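You operate a simulated robot arm through the tools that you are given. There is no shell and no other tool. Be economical: measure what you need, move in short steps, check, and stop when the job is done.

You are at the controls of a simulated robot arm. One attempt, no reset.

Task
Tape twice round the foot of the coil on the lift, then swing the arm out and switch off.
Fine: white tape; free the lock lever and leave it free; lift at that mark of the height plate; arm out while the lift moves; leave the turns knob.

The check looks at the end state, three seconds after you hand in, the way a careful person would. Anything else that was tipped, shoved, dropped, spilled or broken makes it a failure.

Robot
A 6-joint arm with a two-finger gripper, fixed in place. Base frame: the origin is at the foot of the arm, x ahead of it, y to its left, z up. Units: mm, degrees, N and s.
Its first joint turns from -166.0 to 166.0 degrees. Payload 3.43 kg.
The tool frame sits at the grasp point between the pads (the TCP): z along the fingers, y along the line on which they close. The tips reach 20 mm beyond it. Largest opening 190 mm; the body of the gripper starts 248 mm behind the TCP.
Orientation is that of the tool frame in the base frame, as a unit quaternion [x, y, z, w]. With the fingers straight down and closing along the base's y, the tool's x points along the base's -x, its y along +y and its z along -z.

Tools
- The arm moves only by the tool play_rows. Its argument "moves" is one flat list of numbers, 7 for each row, row after row: the turn, a rotation vector about the base's x, y, z in degrees, then the shift along the base's x, y, z in mm, then the gripper command, from -1 (fully open) to 1 (shut), values between in proportion. In form: [ax, ay, az, x, y, z, hand, ax, ay, az, x, y, z, hand, ...]. A call has 1 to 20 rows; each row shifts and turns the commanded pose from where the row before left it. Rows are played at 5 a second. More than 50 mm and 8.6 degrees between two rows, or a gripper value outside its range, and nothing of the call is played. Where a pose cannot be reached the arm comes as near as it can. A force on the tool above 90 N (or 10 N above the force at the start of the call, whichever is more), or a blocked arm, ends the call early, and 0.2 s more pass. Each finger travels about 45 mm/s and halts on what it meets, pressing with about 27 N; the grip force reading is that of the motor and also rises with nothing between the fingers. The clock runs only during rows and for 0.2 s after the last one: add rows that do not move to give the fingers time. The reply holds the time, the measured pose of the TCP, the force on the tool along the base axes, the opening and the grip force, in the units named above and with some noise, with the torque about the TCP (base axes, N m) and any sound that the robot's microphone picked up, and new pictures: "views" is both (left out), scene, wrist or none.
- Cameras (640 x 400 px; columns grow to the right, rows downward): "scene" is fixed at [50.4, 498.8, 1435.1]; the picture's right is [-0.15, -0.99, 0.00], its down [-0.44, 0.07, -0.89] and it looks along [0.88, -0.14, -0.45] (base axes); focal length 245 px, centre (320, 200). "wrist" rides on the gripper at [70, -8, -288] in the tool frame; the picture's right is [0.12, 0.99, 0.00], its down [-0.96, 0.12, -0.25] and it looks along [-0.24, 0.03, 0.97] (tool axes); focal length 261 px, centre (320, 200). There is no depth. A picture from a camera that has moved, and an enlarged one, comes with that camera's place and axes in the base frame and with its lens.
- move_column(by): slides the trunk up (or, below 0, down) by that many mm; the arm rides with it, the base frame stays. It gives what a move gives, with no picture.
- zoom(camera, box): a new picture of the part [left, top, right, bottom] of that camera's present view, enlarged. The clock stands still meanwhile.
- job_done(): hands the job in; it is judged then, once.

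Go step by step. Nothing tells you positions but the pictures and the camera data: compare them with the known pose of the tool, close in by small moves and look again before you grip or let go. The budget is 120 turns and 200 pictures, counting those below and the enlarged ones. Unless the task says otherwise, let go and move clear before handing in, and close with one line.

The tools are called after "Call:" as a command line: name --argument value ..., lists and objects as JSON in quotes. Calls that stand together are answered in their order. play_rows: Moves the arm, as the interface text tells. Its arguments: {"type":"object","properties":{"moves":{"type":"array","items":{"type":"number"}},"views":{"type":"string","enum":["both","scene","wrist","none"]}},"required":["moves"]} The other tools are called the same way: move_column (by) slides the trunk up or down; zoom (camera, box) takes an enlarged picture of a part of a camera's view; job_done () hands the job in.

At the start:

```text
time: 0.0
tool_pos: [538.1, 240.3, 1329.2]
tool_rot: [0.0, 1.0, 0.002, 0.0]
wrist_force: [0.3, -0.6, -0.8]
wrist_torque: [0.0, 0.0, -0.01]
opening: 189.8
grasp_force: 0.0
trunk travel left (down, up): [-175.0, 65.0]
```

scene: 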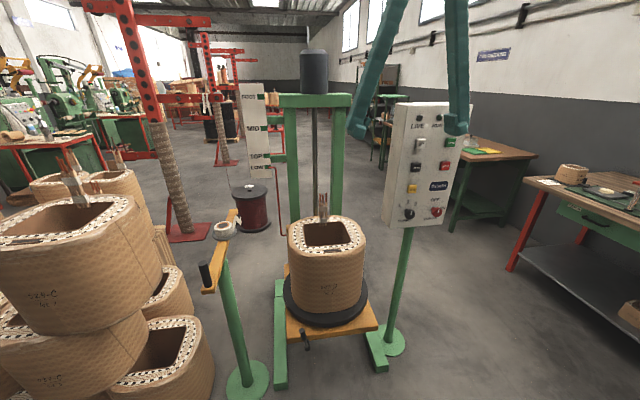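
wrist: 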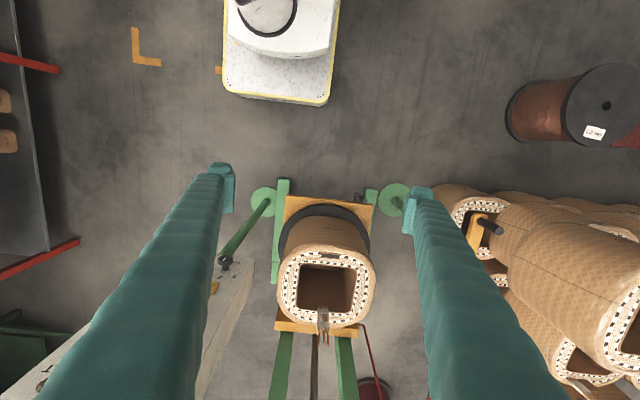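

I see a lift with a coil, a height plate on the left of the frame, a control panel on the right, and an orange swing arm with a tape roll at left. I'll look closer at each of them first.

Call:
zoom --camera "scene" --box '[375, 90, 475, 240]'

Call:
zoom --camera "scene" --box '[225, 75, 305, 195]'

Call:
zoom --camera "scene" --box '[190, 200, 400, 400]'

```text
2.67 times, centred on (425, 165) of scene
camera zoom: at [50.4, 498.8, 1435.1], right [-0.15, -0.99, 0.0], down [-0.44, 0.07, -0.89], along [0.88, -0.14, -0.45], focal length 654 px, centre (40, 293)
```

zoom: 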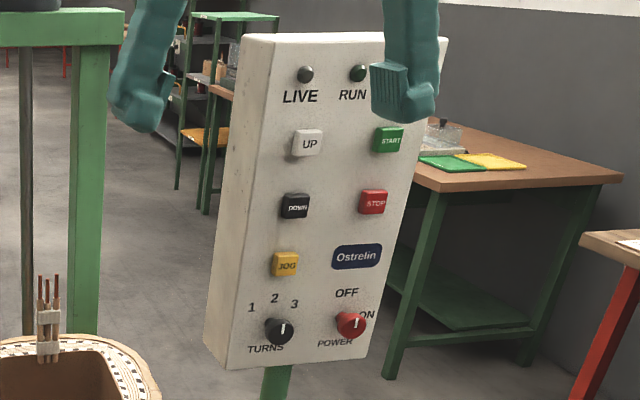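

```text
3.33 times, centred on (265, 135) of scene
camera zoom: at [50.4, 498.8, 1435.1], right [-0.15, -0.99, 0.0], down [-0.44, 0.07, -0.89], along [0.88, -0.14, -0.45], focal length 818 px, centre (503, 417)
```

zoom: 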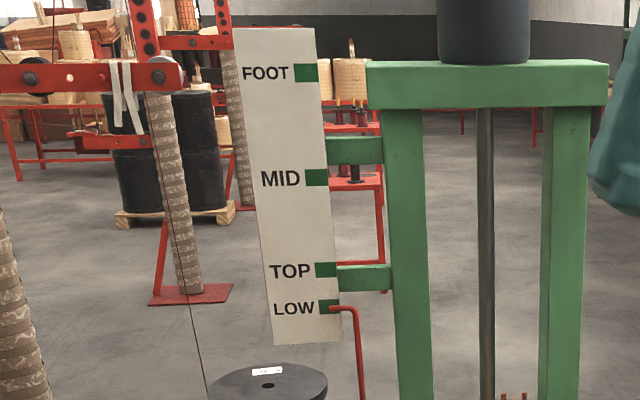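

```text
2.00 times, centred on (295, 300) of scene
camera zoom: at [50.4, 498.8, 1435.1], right [-0.15, -0.99, 0.0], down [-0.44, 0.07, -0.89], along [0.88, -0.14, -0.45], focal length 491 px, centre (370, 0)
```

zoom: 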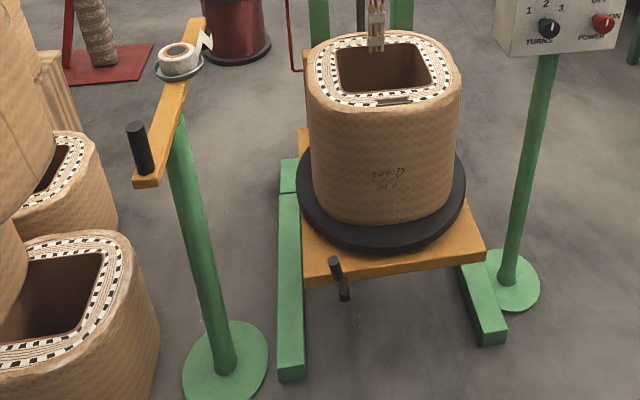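

I'll look closer with the wrist camera and at the finer details in the scene view.

Call:
zoom --camera "wrist" --box '[0, 160, 320, 400]'

Call:
zoom --camera "wrist" --box '[230, 160, 550, 400]'

Call:
zoom --camera "scene" --box '[390, 170, 460, 225]'

Call:
zoom --camera "scene" --box '[275, 300, 345, 360]'

Call:
zoom --camera "scene" --box '[190, 190, 270, 300]'

```text
1.67 times, centred on (160, 280) of wrist
camera zoom: at [469.1, 230.9, 1616.7], right [-0.12, 0.99, 0.0], down [0.96, 0.11, 0.25], along [0.24, 0.03, -0.97], focal length 434 px, centre (587, 67)
```

zoom: 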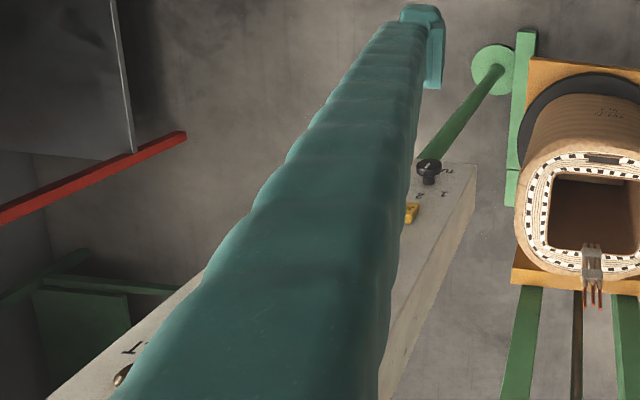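

```text
1.67 times, centred on (390, 280) of wrist
camera zoom: at [469.1, 230.9, 1616.7], right [-0.12, 0.99, 0.0], down [0.96, 0.11, 0.25], along [0.24, 0.03, -0.97], focal length 434 px, centre (203, 67)
```

zoom: 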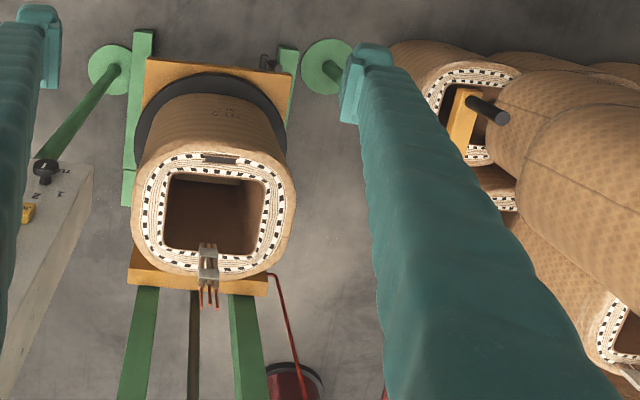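

```text
7.27 times, centred on (425, 198) of scene
camera zoom: at [50.4, 498.8, 1435.1], right [-0.15, -0.99, 0.0], down [-0.44, 0.07, -0.89], along [0.88, -0.14, -0.45], focal length 1784 px, centre (-444, 218)
```

zoom: 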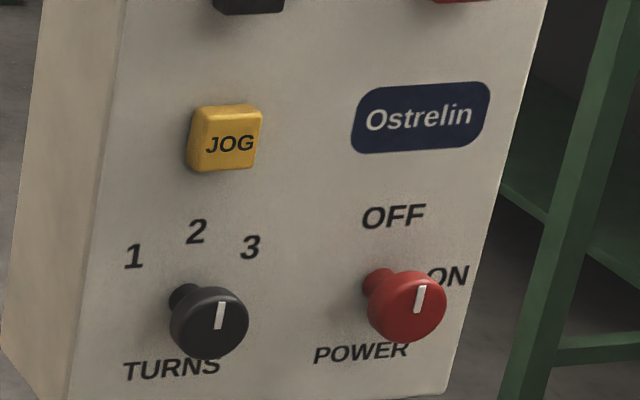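

```text
6.67 times, centred on (310, 330) of scene
camera zoom: at [50.4, 498.8, 1435.1], right [-0.15, -0.99, 0.0], down [-0.44, 0.07, -0.89], along [0.88, -0.14, -0.45], focal length 1636 px, centre (387, -667)
```

zoom: 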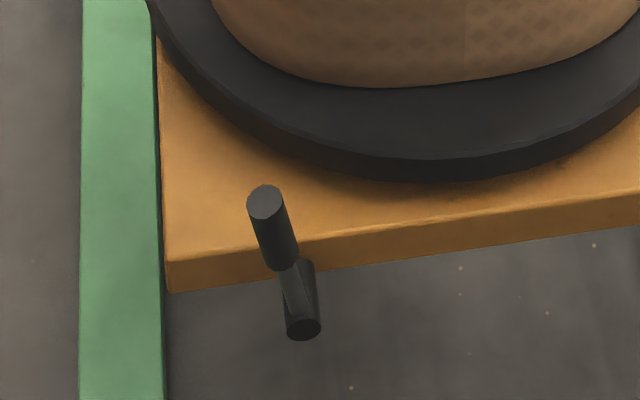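

```text
3.64 times, centred on (230, 245) of scene
camera zoom: at [50.4, 498.8, 1435.1], right [-0.15, -0.99, 0.0], down [-0.44, 0.07, -0.89], along [0.88, -0.14, -0.45], focal length 892 px, centre (647, 36)
```

zoom: 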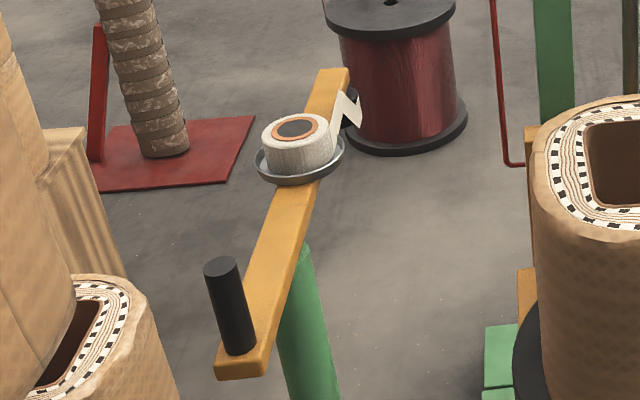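

The panel looks vertical at about x≈870: buttons in columns y≈0 and −120, rows z≈1217, 1127 and 1037, knobs at z≈930. The tape arm pivots near (812, 757) with its handle near (662, 751, 900). The lock lever is near (710, 440, 510), so next I'm going down to look at it from the front.

Call:
play_rows --moves '[0, -3.2, 0, 0, 14.3, -45, 1, 0, -3.2, 0, 0, 14.3, -45, 1, 0, -3.2, 0, 0, 14.3, -45, 1, 0, -3.2, 0, 0, 14.3, -45, 1, 0, -3.2, 0, 0, 14.3, -45, 1, 0, -3.2, 0, 0, 14.3, -45, 1, 0, -3.2, 0, 0, 14.3, -45, 1, 0, -3.2, 0, 0, 14.3, -45, 1, 0, -3.2, 0, 0, 14.3, -45, 1, 0, -3.2, 0, 0, 14.3, -45, 1, 0, -3.2, 0, 0, 14.3, -45, 1, 0, -3.2, 0, 0, 14.3, -45, 1, 0, -3.2, 0, 0, 14.3, -45, 1, 0, -3.2, 0, 0, 14.3, -45, 1]'

```text
time: 3.0
tool_pos: [537.0, 437.2, 699.3]
tool_rot: [0.0, 0.925, 0.001, 0.381]
wrist_force: [-0.7, -1.0, 0.2]
wrist_torque: [0.17, -0.21, 0.17]
opening: 0.1
grasp_force: 26.8
trunk travel left (down, up): [-175.0, 65.0]
camera wrist: at [285.9, 428.5, 853.4], right [-0.09, 0.99, -0.08], down [0.51, 0.12, 0.85], along [0.86, 0.03, -0.51], focal length 261 px, centre (320, 200)
```

scene: 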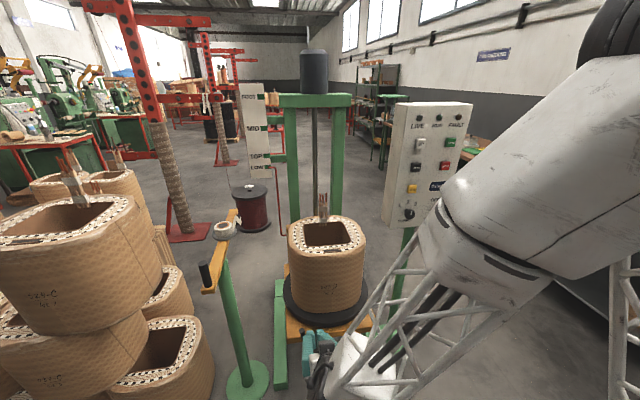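
wrist: 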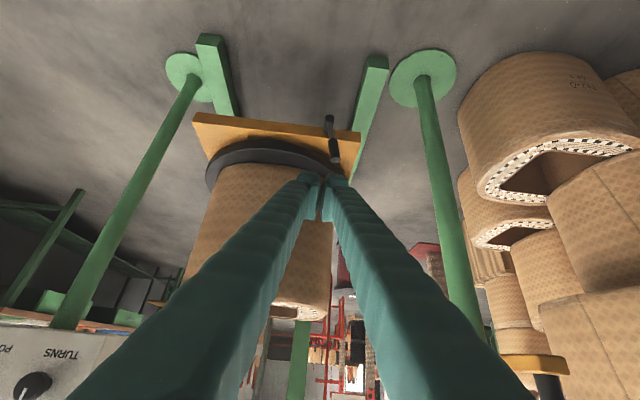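

The lever is visible (upside down) at the front edge of the platform. I'll zoom in on it.

Call:
zoom --camera "wrist" --box '[280, 90, 400, 190]'

Call:
zoom --camera "scene" --box '[265, 290, 345, 400]'

```text
4.00 times, centred on (340, 140) of wrist
camera zoom: at [285.9, 428.5, 853.4], right [-0.09, 0.99, -0.08], down [0.51, 0.12, 0.85], along [0.86, 0.03, -0.51], focal length 1043 px, centre (240, 440)
```

zoom: 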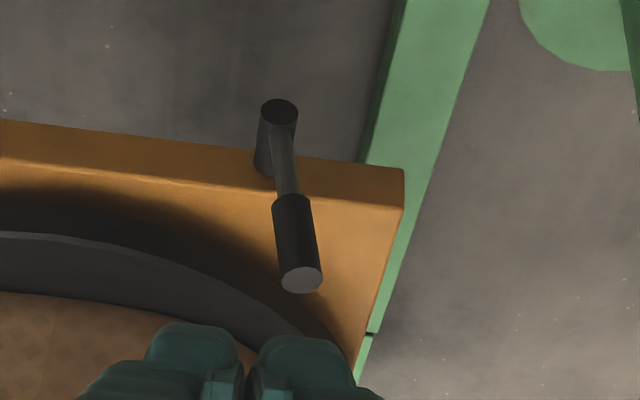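

```text
3.64 times, centred on (305, 345) of scene
camera zoom: at [50.4, 498.8, 1435.1], right [-0.15, -0.99, 0.0], down [-0.44, 0.07, -0.89], along [0.88, -0.14, -0.45], focal length 892 px, centre (374, -327)
```

zoom: 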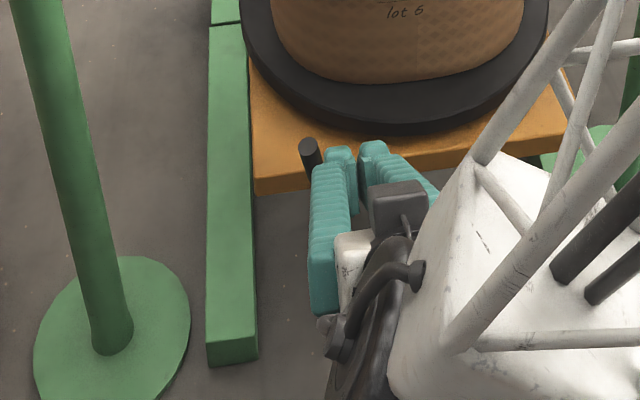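

The lever's pivot stub is near (720, 448, 368) on the platform front. Its grip stands nearly upright, with the end near (725, 469, 488). I'll level the tool and look square on for marks.

Call:
play_rows --moves '[0, -7.5, 0, -6, -9.5, -41.5, 1, 0, -7.5, 0, -6, -9.5, -41.5, 1, 0, -7.5, 0, -6, -9.5, -41.5, 1, 0, -7.5, 0, -6, -9.5, -41.5, 1, 0, -7.5, 0, -6, -9.5, -41.5, 1, 0, -7.5, 0, -6, -9.5, -41.5, 1]' --views "wrist"

```text
time: 4.4
tool_pos: [517.4, 447.4, 771.0]
tool_rot: [-0.038, 0.758, -0.078, 0.646]
wrist_force: [-0.4, -1.4, -0.4]
wrist_torque: [-0.04, 0.02, 0.04]
opening: 0.0
grasp_force: 27.1
out of reach, approached as far as the arm can: row 1, 2, 3, 4, 5, 6
trunk travel left (down, up): [-175.0, 65.0]
camera wrist: at [222.3, 447.2, 746.8], right [0.02, 0.96, -0.28], down [-0.08, 0.28, 0.96], along [1.0, 0.0, 0.09], focal length 261 px, centre (320, 200)
```

wrist: 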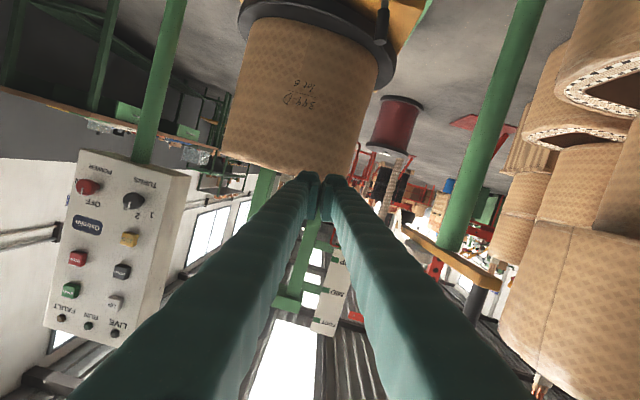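

That pose is out of reach with the trunk this high, so I'm lowering the trunk.

Call:
move_column --by -170

Call:
play_rows --moves '[0, 0, 0, 0, 0, 0, 1]' --views "wrist"

```text
time: 6.3
tool_pos: [517.5, 445.6, 600.9]
tool_rot: [-0.038, 0.759, -0.079, 0.645]
wrist_force: [-0.5, 0.1, 1.0]
wrist_torque: [0.01, 0.0, 0.02]
opening: 0.3
grasp_force: 27.5
trunk travel left (down, up): [-5.0, 235.0]
```

```text
time: 6.7
tool_pos: [517.1, 446.9, 599.0]
tool_rot: [-0.038, 0.759, -0.078, 0.645]
wrist_force: [-0.3, -0.1, -0.1]
wrist_torque: [0.02, 0.04, 0.02]
opening: 0.1
grasp_force: 26.8
trunk travel left (down, up): [-5.0, 235.0]
camera wrist: at [222.2, 447.3, 576.6], right [0.02, 0.96, -0.28], down [-0.08, 0.28, 0.96], along [1.0, 0.0, 0.08], focal length 261 px, centre (320, 200)
```

wrist: 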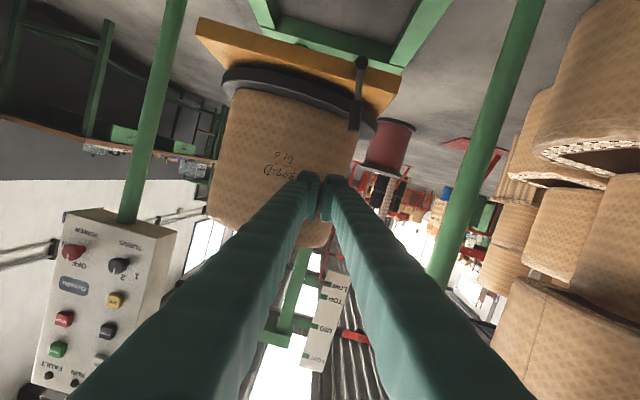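

Call:
zoom --camera "wrist" --box '[300, 20, 440, 140]'

```text
3.33 times, centred on (370, 80) of wrist
camera zoom: at [222.2, 447.3, 576.6], right [0.02, 0.96, -0.28], down [-0.08, 0.28, 0.96], along [1.0, 0.0, 0.08], focal length 869 px, centre (153, 600)
```

zoom: 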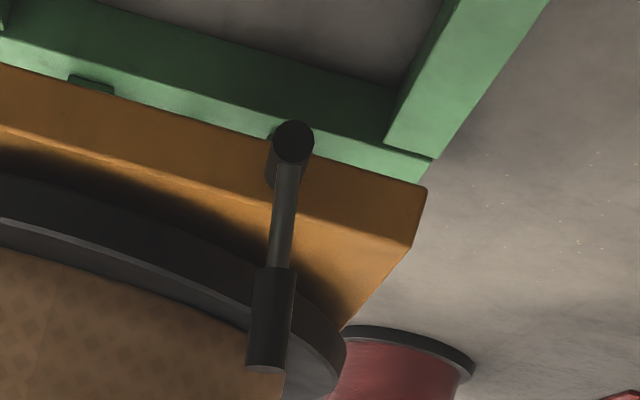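

The lever runs from the hub at (y 450, z 354) to the grip end at (y 472, z 472), and I see no marks. I'll pitch the tool to 45° down and come up beside the lever on its −y side.

Call:
play_rows --moves '[1.6, 6, 0.5, 5, -7.8, 0, 1, 1.6, 6, 0.5, 5, -7.8, 0, 1, 1.6, 6, 0.5, 5, -7.8, 0, 1, 1.6, 6, 0.5, 5, -7.8, 0, 1, 1.6, 6, 0.5, 5, -7.8, 0, 1, 1.6, 6, 0.5, 5, -7.8, 0, 1, 0, 0, 0, 20, 0, -20, 1, 0, 0, 0, 20, 0, -20, 1]'

```text
time: 8.5
tool_pos: [586.9, 404.6, 560.8]
tool_rot: [-0.026, 0.923, 0.017, 0.382]
wrist_force: [-0.2, -0.8, 0.4]
wrist_torque: [0.04, 0.03, 0.03]
opening: 0.0
grasp_force: 27.1
out of reach, approached as far as the arm can: row 1
trunk travel left (down, up): [-5.0, 235.0]
camera wrist: at [335.6, 378.1, 713.9], right [-0.15, 0.99, -0.07], down [0.5, 0.14, 0.86], along [0.85, 0.09, -0.51], focal length 261 px, centre (320, 200)
```

scene: 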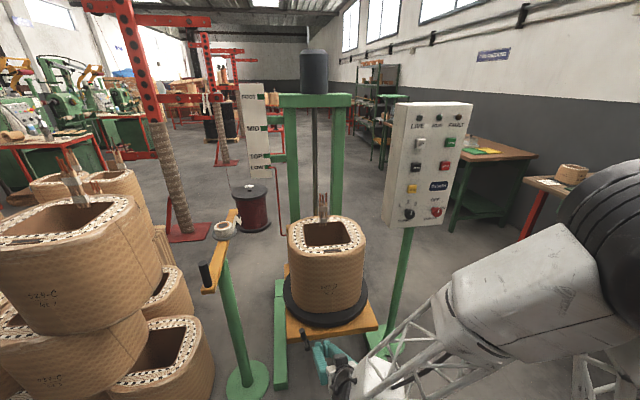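
wrist: 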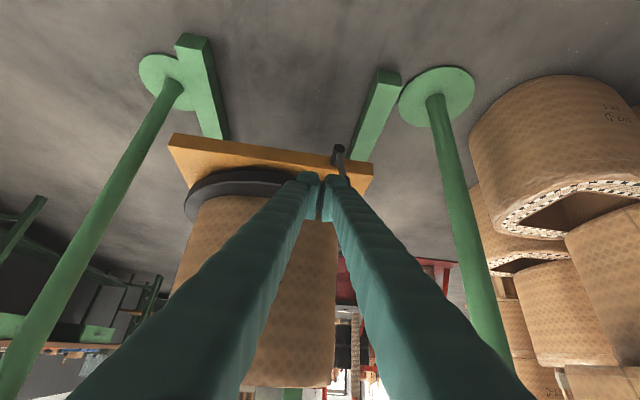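

Call:
play_rows --moves '[-0.3, 0, -1.7, 31.7, 2.5, -24.2, 1, -0.3, 0, -1.7, 31.7, 2.5, -24.2, 1, 0, 0, 0, 31.7, 2.5, -24.2, 1, 0, 0, 0, 31.7, 2.5, -24.2, 1, 0, 0, 0, 0, 0, 0, 1]'

Call:
zoom --camera "wrist" --box '[260, 120, 420, 220]'

Call:
zoom --camera "scene" --box '[265, 290, 385, 370]'

```text
time: 9.7
tool_pos: [714.7, 415.4, 462.9]
tool_rot: [0.0, 0.924, 0.001, 0.382]
wrist_force: [-0.1, 0.5, 0.1]
wrist_torque: [-0.01, -0.01, 0.01]
opening: 0.0
grasp_force: 26.4
trunk travel left (down, up): [-5.0, 235.0]
camera wrist: at [462.9, 406.5, 615.4], right [-0.09, 0.99, -0.08], down [0.51, 0.12, 0.85], along [0.86, 0.03, -0.51], focal length 261 px, centre (320, 200)
```

scene: 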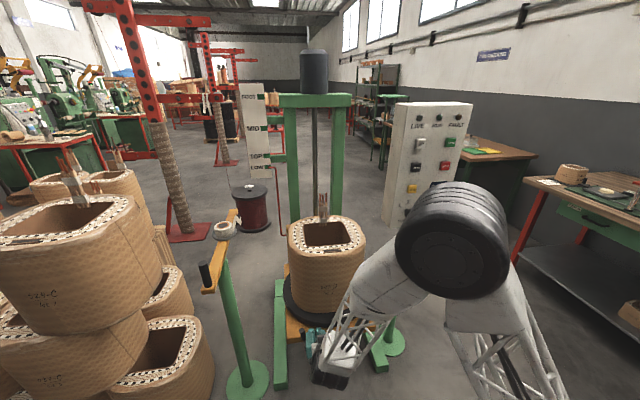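
wrist: 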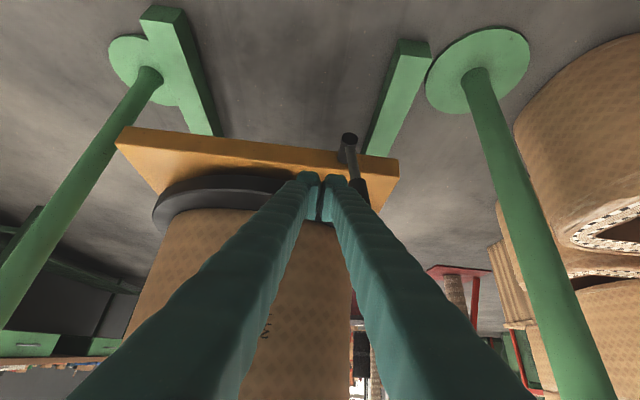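

```text
4.00 times, centred on (340, 170) of wrist
camera zoom: at [462.9, 406.5, 615.4], right [-0.09, 0.99, -0.08], down [0.51, 0.12, 0.85], along [0.86, 0.03, -0.51], focal length 1043 px, centre (240, 320)
```

zoom: 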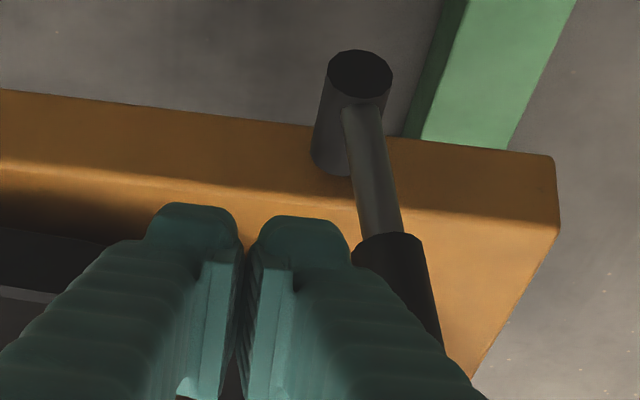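

```text
5.00 times, centred on (325, 330) of scene
camera zoom: at [50.4, 498.8, 1435.1], right [-0.15, -0.99, 0.0], down [-0.44, 0.07, -0.89], along [0.88, -0.14, -0.45], focal length 1227 px, centre (295, -450)
```

zoom: 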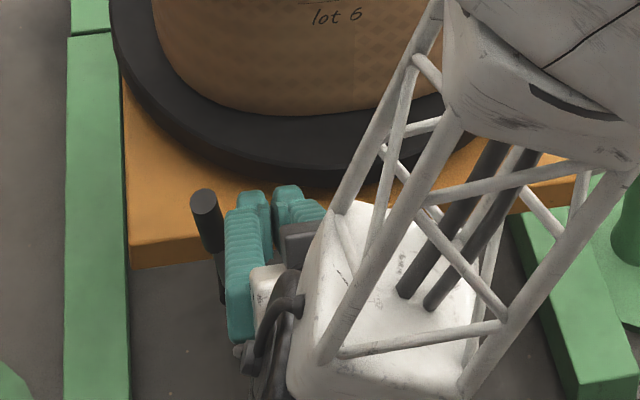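

The closed fingers are next to the lever grip on its −y side. I'll push toward +y in small steps and watch the force.

Call:
play_rows --moves '[0, 0, 0, 0, 8, 0, 1, 0, 0, 0, 0, 8, 0, 1, 0, 0, 0, 0, 8, 0, 1, 0, 0, 0, 0, 8, 0, 1, 0, 0, 0, 0, 0, 0, 1]'

```text
time: 10.9
tool_pos: [714.1, 446.5, 462.8]
tool_rot: [-0.001, 0.924, 0.001, 0.382]
wrist_force: [0.5, 0.1, 0.2]
wrist_torque: [0.01, 0.03, -0.01]
opening: 0.1
grasp_force: 27.3
trunk travel left (down, up): [-5.0, 235.0]
camera wrist: at [462.5, 438.6, 616.1], right [-0.09, 0.99, -0.08], down [0.51, 0.12, 0.85], along [0.86, 0.03, -0.51], focal length 261 px, centre (320, 200)
```

scene: 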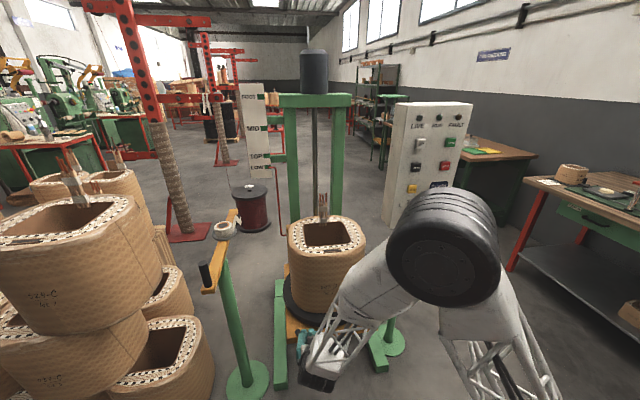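
wrist: 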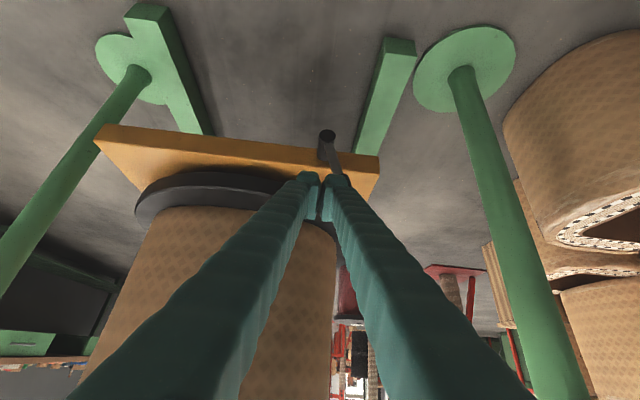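

Call:
play_rows --moves '[0, 0, 0, 0, 6, 0, 1, 0, 0, 0, 0, 6, 0, 1, 0, 0, 0, 0, 6, 0, 1, 0, 0, 0, 0, 0, 0, 1]' --views "none"

Call:
zoom --camera "wrist" --box '[260, 120, 420, 220]'

```text
time: 11.9
tool_pos: [713.9, 464.4, 464.2]
tool_rot: [-0.001, 0.924, 0.0, 0.382]
wrist_force: [0.2, -0.4, -0.4]
wrist_torque: [-0.01, 0.0, 0.0]
opening: 0.0
grasp_force: 26.5
trunk travel left (down, up): [-5.0, 235.0]
```

```text
4.00 times, centred on (340, 170) of wrist
camera zoom: at [462.3, 455.7, 616.9], right [-0.09, 0.99, -0.08], down [0.51, 0.12, 0.85], along [0.86, 0.03, -0.51], focal length 1043 px, centre (240, 320)
```

zoom: 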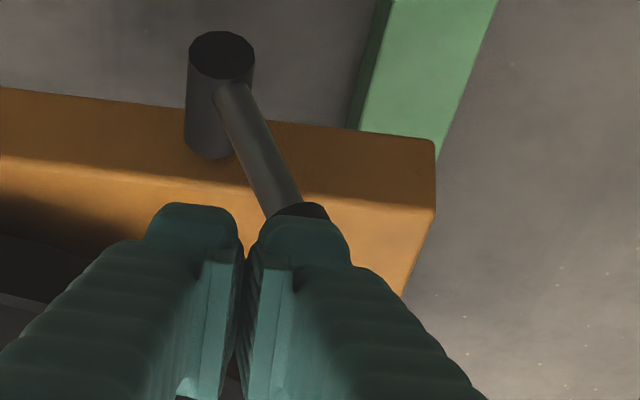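

The lever moves freely toward +y. I'll follow its arc further.

Call:
play_rows --moves '[0, 0, 0, 0, 10, -2, 1, 0, 0, 0, 0, 10, -3, 1, 0, 0, 0, 0, 10, -4, 1, 0, 0, 0, 0, 9, -6, 1, 0, 0, 0, 0, 0, 0, 1]' --views "none"

Call:
zoom --camera "wrist" --box '[240, 110, 400, 210]'

```text
time: 13.1
tool_pos: [714.4, 503.7, 449.2]
tool_rot: [0.0, 0.924, 0.0, 0.382]
wrist_force: [-0.9, 1.1, 0.1]
wrist_torque: [0.01, -0.02, -0.01]
opening: 0.0
grasp_force: 27.3
trunk travel left (down, up): [-5.0, 235.0]
```

```text
4.00 times, centred on (320, 160) of wrist
camera zoom: at [462.0, 494.6, 601.5], right [-0.09, 0.99, -0.08], down [0.51, 0.12, 0.85], along [0.86, 0.03, -0.51], focal length 1043 px, centre (320, 360)
```

zoom: 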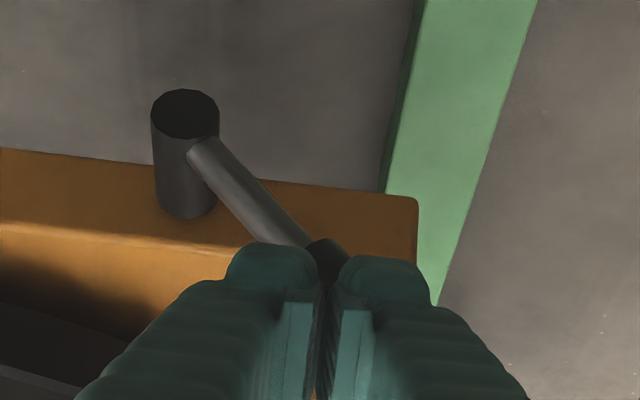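

Call:
play_rows --moves '[0, 0, 0, 0, 9, -8, 1, 0, 0, 0, 0, 8, -9, 1, 0, 0, 0, 0, 7, -10, 1, 0, 0, 0, 0, 6, -11, 1, 0, 0, 0, 0, 0, 0, 1]' --views "none"

Call:
zoom --camera "wrist" --box '[240, 110, 400, 210]'

```text
time: 14.3
tool_pos: [714.7, 533.1, 410.2]
tool_rot: [0.0, 0.924, 0.0, 0.382]
wrist_force: [0.4, -0.1, -0.3]
wrist_torque: [0.03, 0.01, -0.02]
opening: 0.0
grasp_force: 27.0
trunk travel left (down, up): [-5.0, 235.0]
```

```text
4.00 times, centred on (320, 160) of wrist
camera zoom: at [462.1, 524.1, 563.9], right [-0.09, 0.99, -0.08], down [0.51, 0.12, 0.85], along [0.86, 0.03, -0.51], focal length 1043 px, centre (320, 360)
```

zoom: 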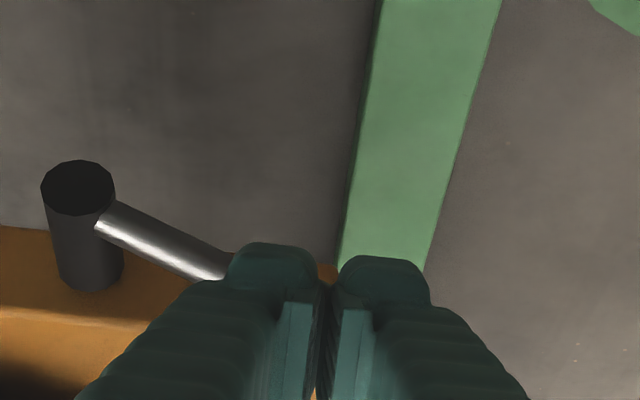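

Call:
play_rows --moves '[0, 0, 0, 0, 2, -9, 1, 0, 0, 0, 0, 0, -9, 1, 0, 0, 0, 0, 0, -9, 1, 0, 0, 0, 0, 0, 0, 1]' --views "none"

Call:
zoom --camera "wrist" --box '[220, 110, 380, 210]'

```text
time: 15.3
tool_pos: [715.6, 535.0, 384.3]
tool_rot: [0.0, 0.924, 0.0, 0.381]
wrist_force: [-0.4, 0.6, 0.2]
wrist_torque: [0.02, -0.01, -0.01]
opening: 0.0
grasp_force: 27.5
trunk travel left (down, up): [-5.0, 235.0]
```

```text
4.00 times, centred on (300, 160) of wrist
camera zoom: at [463.1, 526.5, 537.1], right [-0.09, 0.99, -0.08], down [0.51, 0.12, 0.85], along [0.86, 0.03, -0.51], focal length 1043 px, centre (400, 360)
```

zoom: 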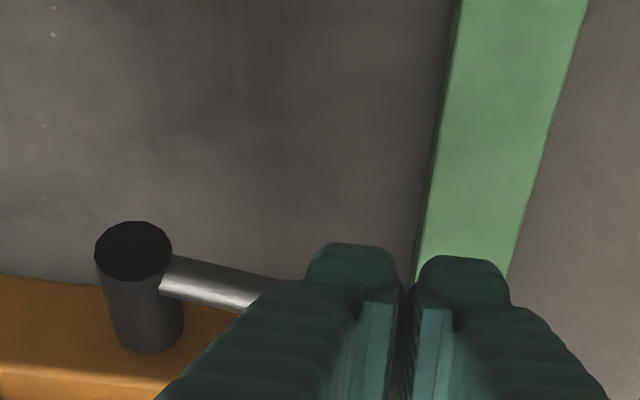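

Call:
play_rows --moves '[0, 0, 0, 0, 0, -6, 1, 0, 0, 0, 0, 0, -6, 1, 0, 0, 0, 0, 0, 0, 1]' --views "none"

Call:
zoom --camera "wrist" --box '[220, 110, 380, 210]'

```text
time: 16.1
tool_pos: [715.2, 536.2, 373.3]
tool_rot: [-0.001, 0.924, 0.0, 0.382]
wrist_force: [-0.2, 0.6, -0.1]
wrist_torque: [-0.03, -0.02, 0.0]
opening: 0.0
grasp_force: 26.7
trunk travel left (down, up): [-5.0, 235.0]
```

```text
4.00 times, centred on (300, 160) of wrist
camera zoom: at [462.5, 526.7, 525.3], right [-0.09, 0.99, -0.08], down [0.51, 0.12, 0.85], along [0.86, 0.03, -0.51], focal length 1043 px, centre (400, 360)
```

zoom: 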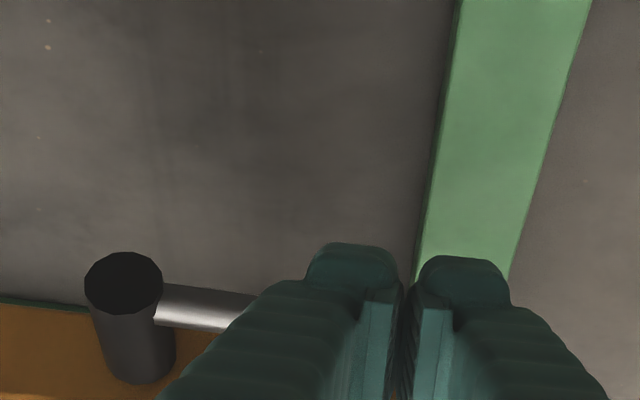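

Call:
play_rows --moves '[0, 0, 0, 0, 0, -5, 1, 0, 0, 0, 0, 0, -5, 1, 0, 0, 0, 0, 0, 0, 1]' --views "none"

Call:
zoom --camera "wrist" --box '[220, 110, 380, 210]'

```text
time: 16.9
tool_pos: [713.6, 537.9, 366.7]
tool_rot: [-0.001, 0.923, 0.002, 0.385]
wrist_force: [-40.1, -8.4, 78.6]
wrist_torque: [-0.96, -0.96, -0.14]
opening: 5.8
grasp_force: 33.9
trunk travel left (down, up): [-5.0, 235.0]
```

```text
4.00 times, centred on (300, 160) of wrist
camera zoom: at [460.5, 527.0, 518.6], right [-0.09, 0.99, -0.08], down [0.5, 0.11, 0.86], along [0.86, 0.03, -0.51], focal length 1043 px, centre (400, 360)
```

zoom: 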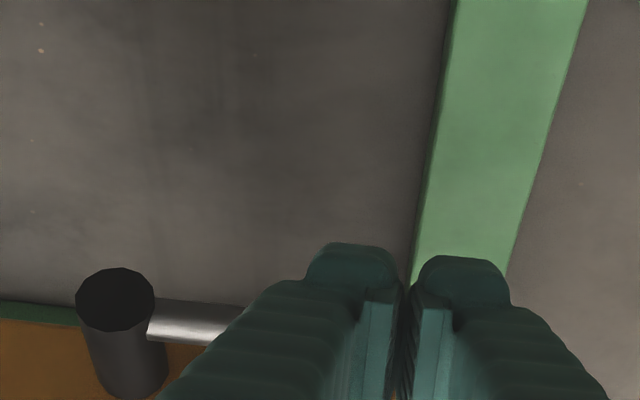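

It has reached its end stop, roughly horizontal. I'll back off up and away, then check the lever.

Call:
play_rows --moves '[0, 0, 0, 0, 0, 12, 1, 0, 0, 0, -10, 0, 25, 1, 0, 0, 0, -30, 0, 35, 1, 0, 0, 0, -30, -10, 35, 1, 0, 0, 0, -30, -20, 35, 1, 0, 0, 0, 0, 0, 0, 1]'

Call:
zoom --camera "scene" --box '[265, 290, 385, 370]'

```text
refused: row 5 steps farther than a row can; nothing moved
```

```text
5.00 times, centred on (325, 330) of scene
camera zoom: at [50.4, 498.8, 1435.1], right [-0.15, -0.99, 0.0], down [-0.44, 0.07, -0.89], along [0.88, -0.14, -0.45], focal length 1227 px, centre (295, -450)
```

zoom: 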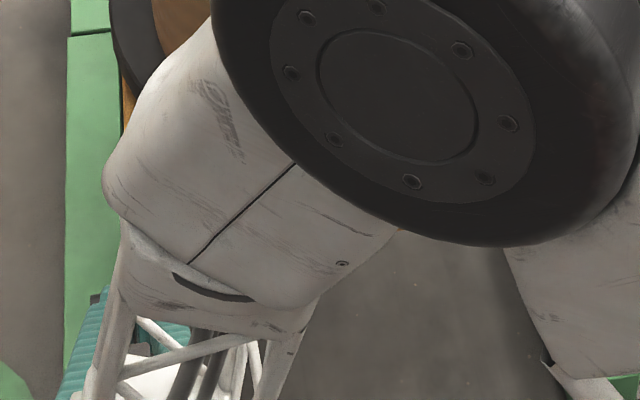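

Call:
play_rows --moves '[0, 0, 0, 0, 0, 12, 1, 0, 0, 0, -10, 0, 25, 1, 0, 0, 0, -25, 0, 30, 1, 0, 0, 0, -25, -10, 30, 1, 0, 0, 0, -25, -15, 30, 1, 0, 0, 0, -25, -15, 30, 1, 0, 0, 0, 0, 0, 0, 1]'

Call:
zoom --camera "wrist" --box '[220, 80, 420, 210]'

```text
time: 18.5
tool_pos: [603.4, 495.4, 519.8]
tool_rot: [-0.001, 0.924, 0.0, 0.381]
wrist_force: [-1.2, 0.6, 0.7]
wrist_torque: [0.01, -0.02, 0.01]
opening: 0.0
grasp_force: 34.7
trunk travel left (down, up): [-5.0, 235.0]
camera wrist: at [351.3, 486.8, 672.2], right [-0.09, 0.99, -0.08], down [0.51, 0.12, 0.85], along [0.86, 0.03, -0.51], focal length 261 px, centre (320, 200)
```

scene: 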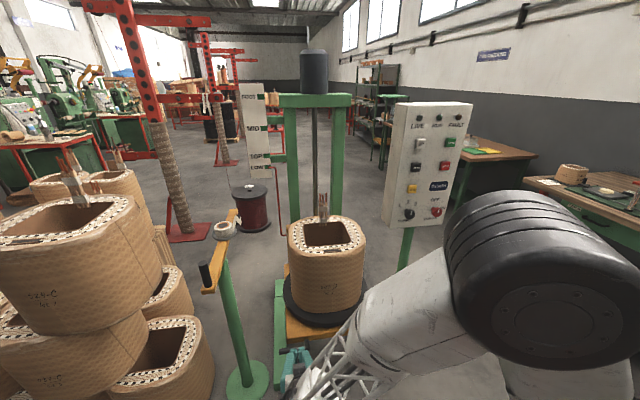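
wrist: 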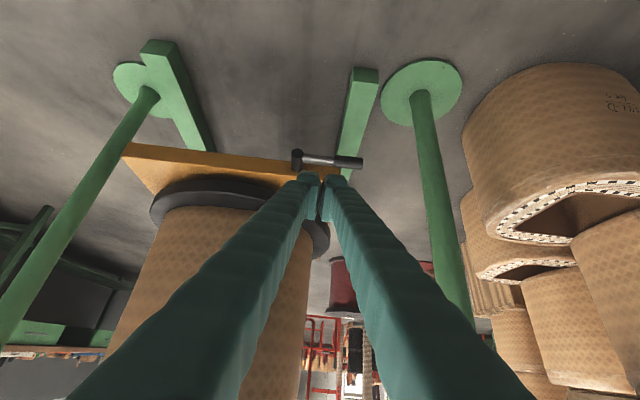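

```text
3.08 times, centred on (320, 145) of wrist
camera zoom: at [351.3, 486.8, 672.2], right [-0.09, 0.99, -0.08], down [0.51, 0.12, 0.85], along [0.86, 0.03, -0.51], focal length 802 px, centre (320, 369)
```

zoom: 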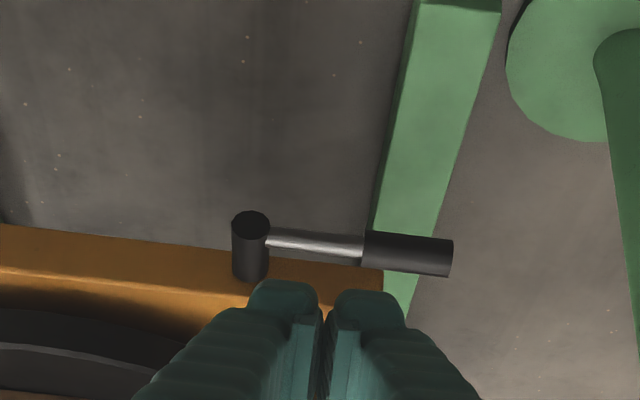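

The lever is now horizontal and stays there. Next I'll raise the trunk and go to the power knob on the panel, tool level.

Call:
move_column --by 170

Call:
play_rows --moves '[0, -3.2, 0, 0, -44, 17.2, 0.2, 0, -3.2, 0, 0, -44, 17.2, 0.2, 0, -3.2, 0, 0, -44, 17.2, 0.2, 0, -3.2, 0, 0, -44, 17.2, 0.2, 0, -3.2, 0, 0, -44, 17.2, 0.2, 0, -3.2, 0, 0, -44, 17.2, 0.2, 0, -3.2, 0, 0, -44, 17.2, 0.2, 0, -3.2, 0, 0, -44, 17.2, 0.2, 0, -3.2, 0, 0, -44, 17.2, 0.2, 0, -3.2, 0, 0, -44, 17.2, 0.2, 0, -3.2, 0, 0, -44, 17.2, 0.2, 0, -3.2, 0, 0, -44, 17.2, 0.2, 0, -3.2, 0, 0, -44, 17.2, 0.2, 0, -3.2, 0, 0, -44, 17.2, 0.2]'

```text
time: 20.4
tool_pos: [604.1, 495.3, 687.9]
tool_rot: [-0.001, 0.924, 0.0, 0.382]
wrist_force: [-0.7, -0.5, -0.2]
wrist_torque: [-0.02, -0.03, 0.0]
opening: 0.0
grasp_force: 34.6
trunk travel left (down, up): [-175.0, 65.0]
```

```text
time: 23.4
tool_pos: [799.4, 95.5, 1133.7]
tool_rot: [-0.001, 0.71, 0.0, 0.705]
wrist_force: [-0.6, 0.1, -0.3]
wrist_torque: [0.03, 0.0, -0.07]
opening: 76.0
grasp_force: 0.0
out of reach, approached as far as the arm can: row 3, 4, 5, 6, 7, 8, 9, 10, 11, 12, 13, 14
trunk travel left (down, up): [-175.0, 65.0]
camera wrist: at [512.8, 87.8, 1066.0], right [0.0, 0.99, -0.12], down [-0.24, 0.12, 0.96], along [0.97, 0.03, 0.24], focal length 261 px, centre (320, 200)
```

scene: 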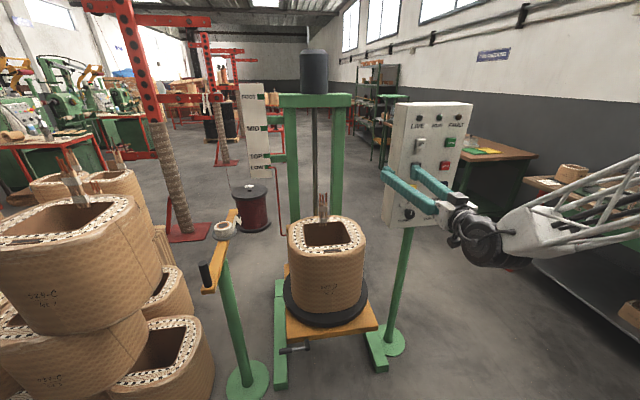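
wrist: 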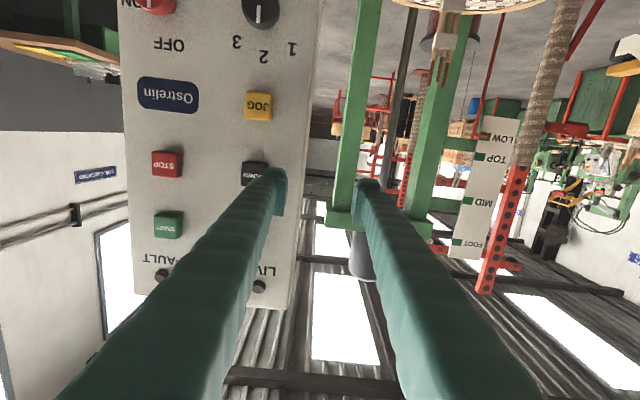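

The arm was pushed forward to (799, 95, 1134), because level poses closer to the base can't be reached. It touches nothing. Lowering the trunk brings me to knob height.

Call:
move_column --by -170

Call:
play_rows --moves '[0, 0, 0, -15, -20, 0, 0.2, 0, 0, 0, 0, -25, 0, 0.2]'

```text
time: 25.4
tool_pos: [799.9, 97.0, 965.0]
tool_rot: [-0.001, 0.71, 0.001, 0.704]
wrist_force: [-0.4, 0.5, 0.4]
wrist_torque: [-0.02, -0.02, 0.04]
opening: 76.2
grasp_force: 0.0
trunk travel left (down, up): [-5.0, 235.0]
```

```text
time: 26.0
tool_pos: [793.0, 61.0, 977.1]
tool_rot: [0.003, 0.711, -0.003, 0.703]
wrist_force: [-0.5, 0.5, 0.2]
wrist_torque: [0.0, -0.01, 0.04]
opening: 76.1
grasp_force: 0.1
out of reach, approached as far as the arm can: row 1, 2
trunk travel left (down, up): [-5.0, 235.0]
camera wrist: at [505.3, 55.8, 909.6], right [0.01, 0.99, -0.12], down [-0.24, 0.12, 0.96], along [0.97, 0.02, 0.24], focal length 261 px, centre (320, 200)
```

scene: 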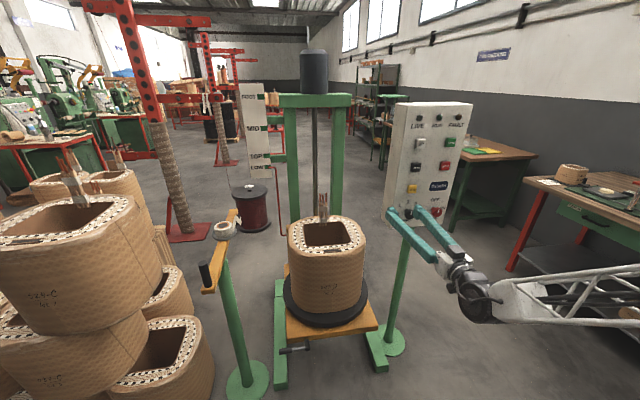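
wrist: 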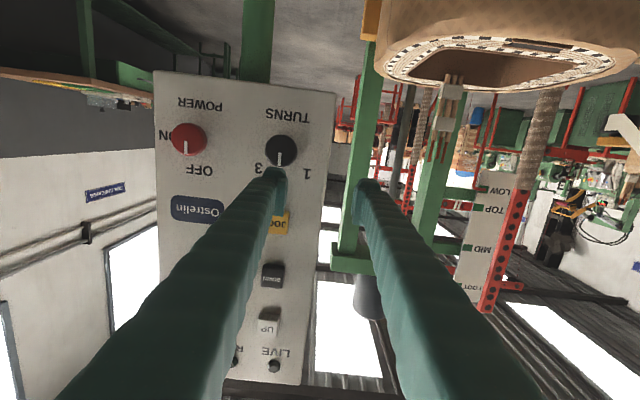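

I'll pass across at z≈985, between the button row and the knob row, to stand in front of the POWER knob at (855, −120, 934).

Call:
play_rows --moves '[0, 0, 0, 10, -5, 10, 0.2, 0, 0, 0, 2, -36, 0, 0.2, 0, 0, 0, 2, -46, 0, 0.2, 0, 0, 0, 0, -46, 0, 0.2, 0, 0, 0, 0, -46, 0, 0.2, 0, 0, 0, 0, 0, 0, 0.2]'

```text
time: 27.4
tool_pos: [795.2, 56.8, 996.2]
tool_rot: [0.004, 0.711, -0.005, 0.704]
wrist_force: [-0.5, 0.5, -0.3]
wrist_torque: [-0.01, 0.01, 0.02]
opening: 76.0
grasp_force: 0.0
out of reach, approached as far as the arm can: row 1, 2, 3, 4, 5
trunk travel left (down, up): [-5.0, 235.0]
camera wrist: at [506.9, 51.9, 927.3], right [0.01, 0.99, -0.12], down [-0.24, 0.12, 0.96], along [0.97, 0.02, 0.23], focal length 261 px, centre (320, 200)
```

scene: 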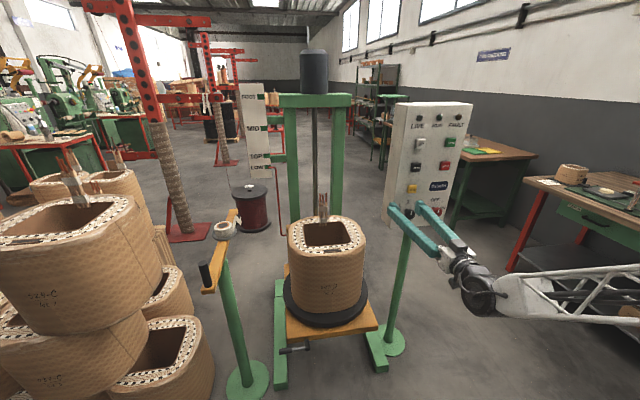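
wrist: 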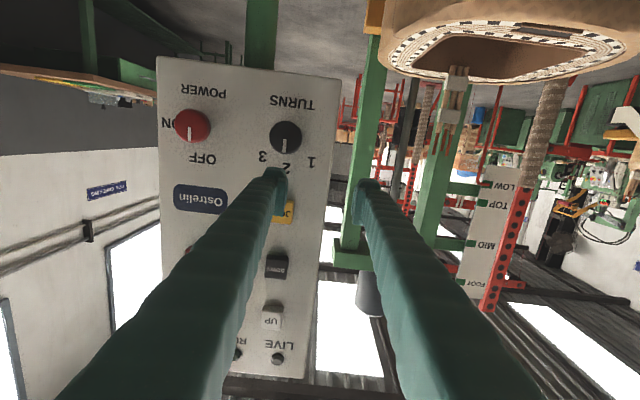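

The limit seems to be that the wrist can't come too near the base axis. I'll go a little further forward, staying in the gap between rows, and then move across.

Call:
play_rows --moves '[0, 0, 0, 18, 0, -6, 0.2, 0, 0, 0, 17, 0, -6, 0.2, 0, 0, 0, 0, -20, 0, 0.2, 0, 0, 0, 0, -20, 0, 0.2, 0, 0, 0, 0, 0, 0, 0.2]' --views "wrist"

```text
time: 28.6
tool_pos: [826.2, 61.1, 984.0]
tool_rot: [0.005, 0.711, -0.006, 0.703]
wrist_force: [0.5, -0.3, 0.2]
wrist_torque: [0.02, 0.01, 0.03]
opening: 76.1
grasp_force: 0.0
out of reach, approached as far as the arm can: row 1, 2, 3, 4
trunk travel left (down, up): [-5.0, 235.0]
camera wrist: at [538.3, 58.3, 915.6], right [0.02, 0.99, -0.12], down [-0.23, 0.12, 0.96], along [0.97, 0.01, 0.23], focal length 261 px, centre (320, 200)
```

wrist: 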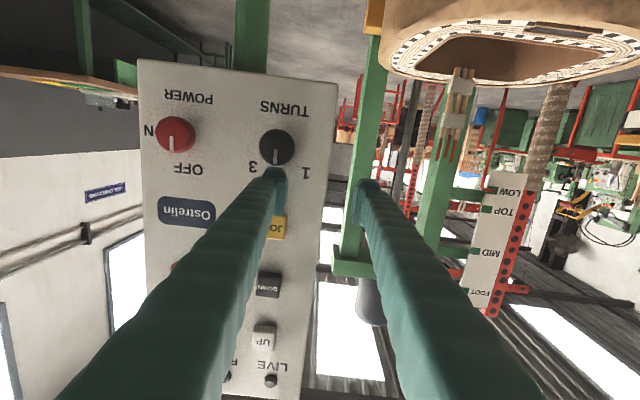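

A sideways joint limit holds y at about 60 in this posture. I'll back out, point the tool down, cross to y≈−120 high up, and pitch forward again there.

Call:
play_rows --moves '[0, 6, 0, -25, 0, 10, 0.2, 0, 8, 0, -25, 0, 15, 0.2, 0, 8, 0, -25, 0, 15, 0.2, 0, 8, 0, -20, -16, 15, 0.2, 0, 8, 0, -20, -16, 15, 0.2, 0, 8, 0, -20, -16, 15, 0.2, 0, 8, 0, -20, -16, 15, 0.2, 0, 8, 0, -20, -20, 15, 0.2, 0, 8, 0, -10, -20, 15, 0.2, 0, 8, 0, -10, -20, 15, 0.2, 0, 8, 0, -10, -20, 10, 0.2, 0, 3, 0, 0, -30, 0, 0.2, 0, 0, 0, 0, -10, 0, 0.2]'

```text
time: 31.4
tool_pos: [638.9, -140.5, 1123.8]
tool_rot: [0.002, 0.998, -0.029, 0.051]
wrist_force: [0.2, 0.5, -0.8]
wrist_torque: [-0.04, 0.04, 0.01]
opening: 76.1
grasp_force: 0.1
out of reach, approached as far as the arm can: row 3, 4
trunk travel left (down, up): [-5.0, 235.0]
camera wrist: at [541.9, -132.2, 1400.9], right [-0.11, 0.99, -0.07], down [0.93, 0.13, 0.34], along [0.34, -0.03, -0.94], focal length 261 px, centre (320, 200)
```

scene: 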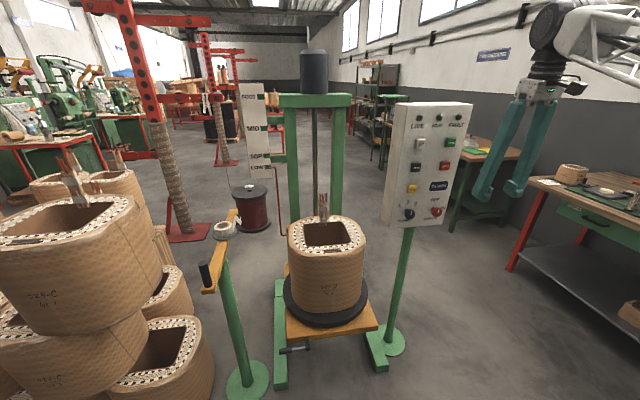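
wrist: 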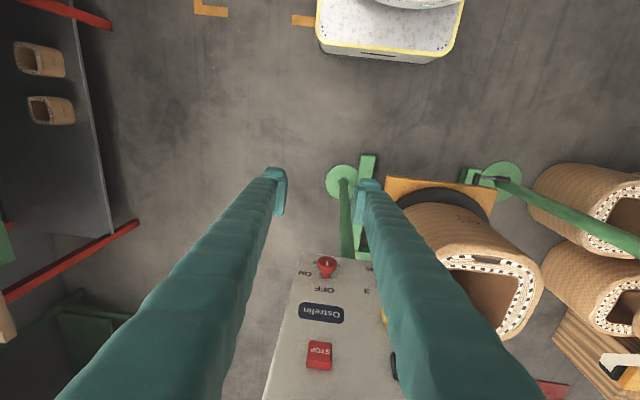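

Crossing worked. I'll now pitch forward here, step by step.

Call:
play_rows --moves '[0, -8, 0, 17, 3, -10, 0.2, 0, -8, 0, 17, 3, -10, 0.2, 0, -8, 0, 17, 3, -10, 0.2, 0, -8, 0, 17, 3, -10, 0.2, 0, -8, 0, 17, 3, -10, 0.2, 0, -8, 0, 17, 3, -10, 0.2, 0, 0, 0, 0, 0, 0, 0.2]'

```text
time: 33.0
tool_pos: [740.9, -122.2, 1063.6]
tool_rot: [0.014, 0.891, -0.025, 0.453]
wrist_force: [-0.2, 0.2, 1.0]
wrist_torque: [0.0, 0.01, -0.04]
opening: 76.2
grasp_force: 0.0
trunk travel left (down, up): [-5.0, 235.0]
camera wrist: at [468.8, -113.1, 1175.4], right [-0.02, 0.99, -0.13], down [0.37, 0.13, 0.92], along [0.93, -0.03, -0.37], focal length 261 px, centre (320, 200)
```

scene: 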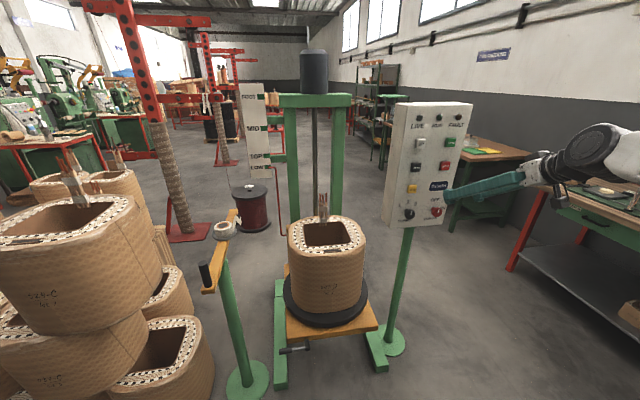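
wrist: 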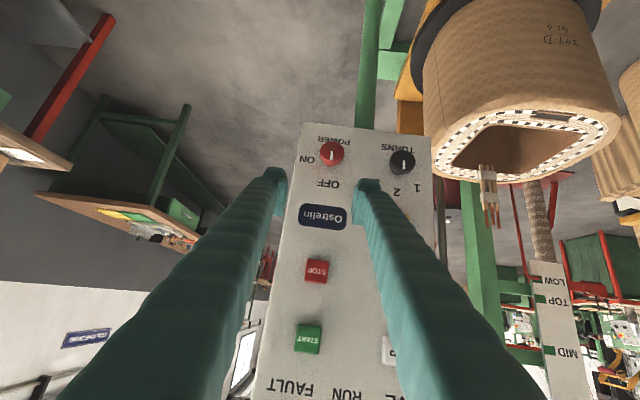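

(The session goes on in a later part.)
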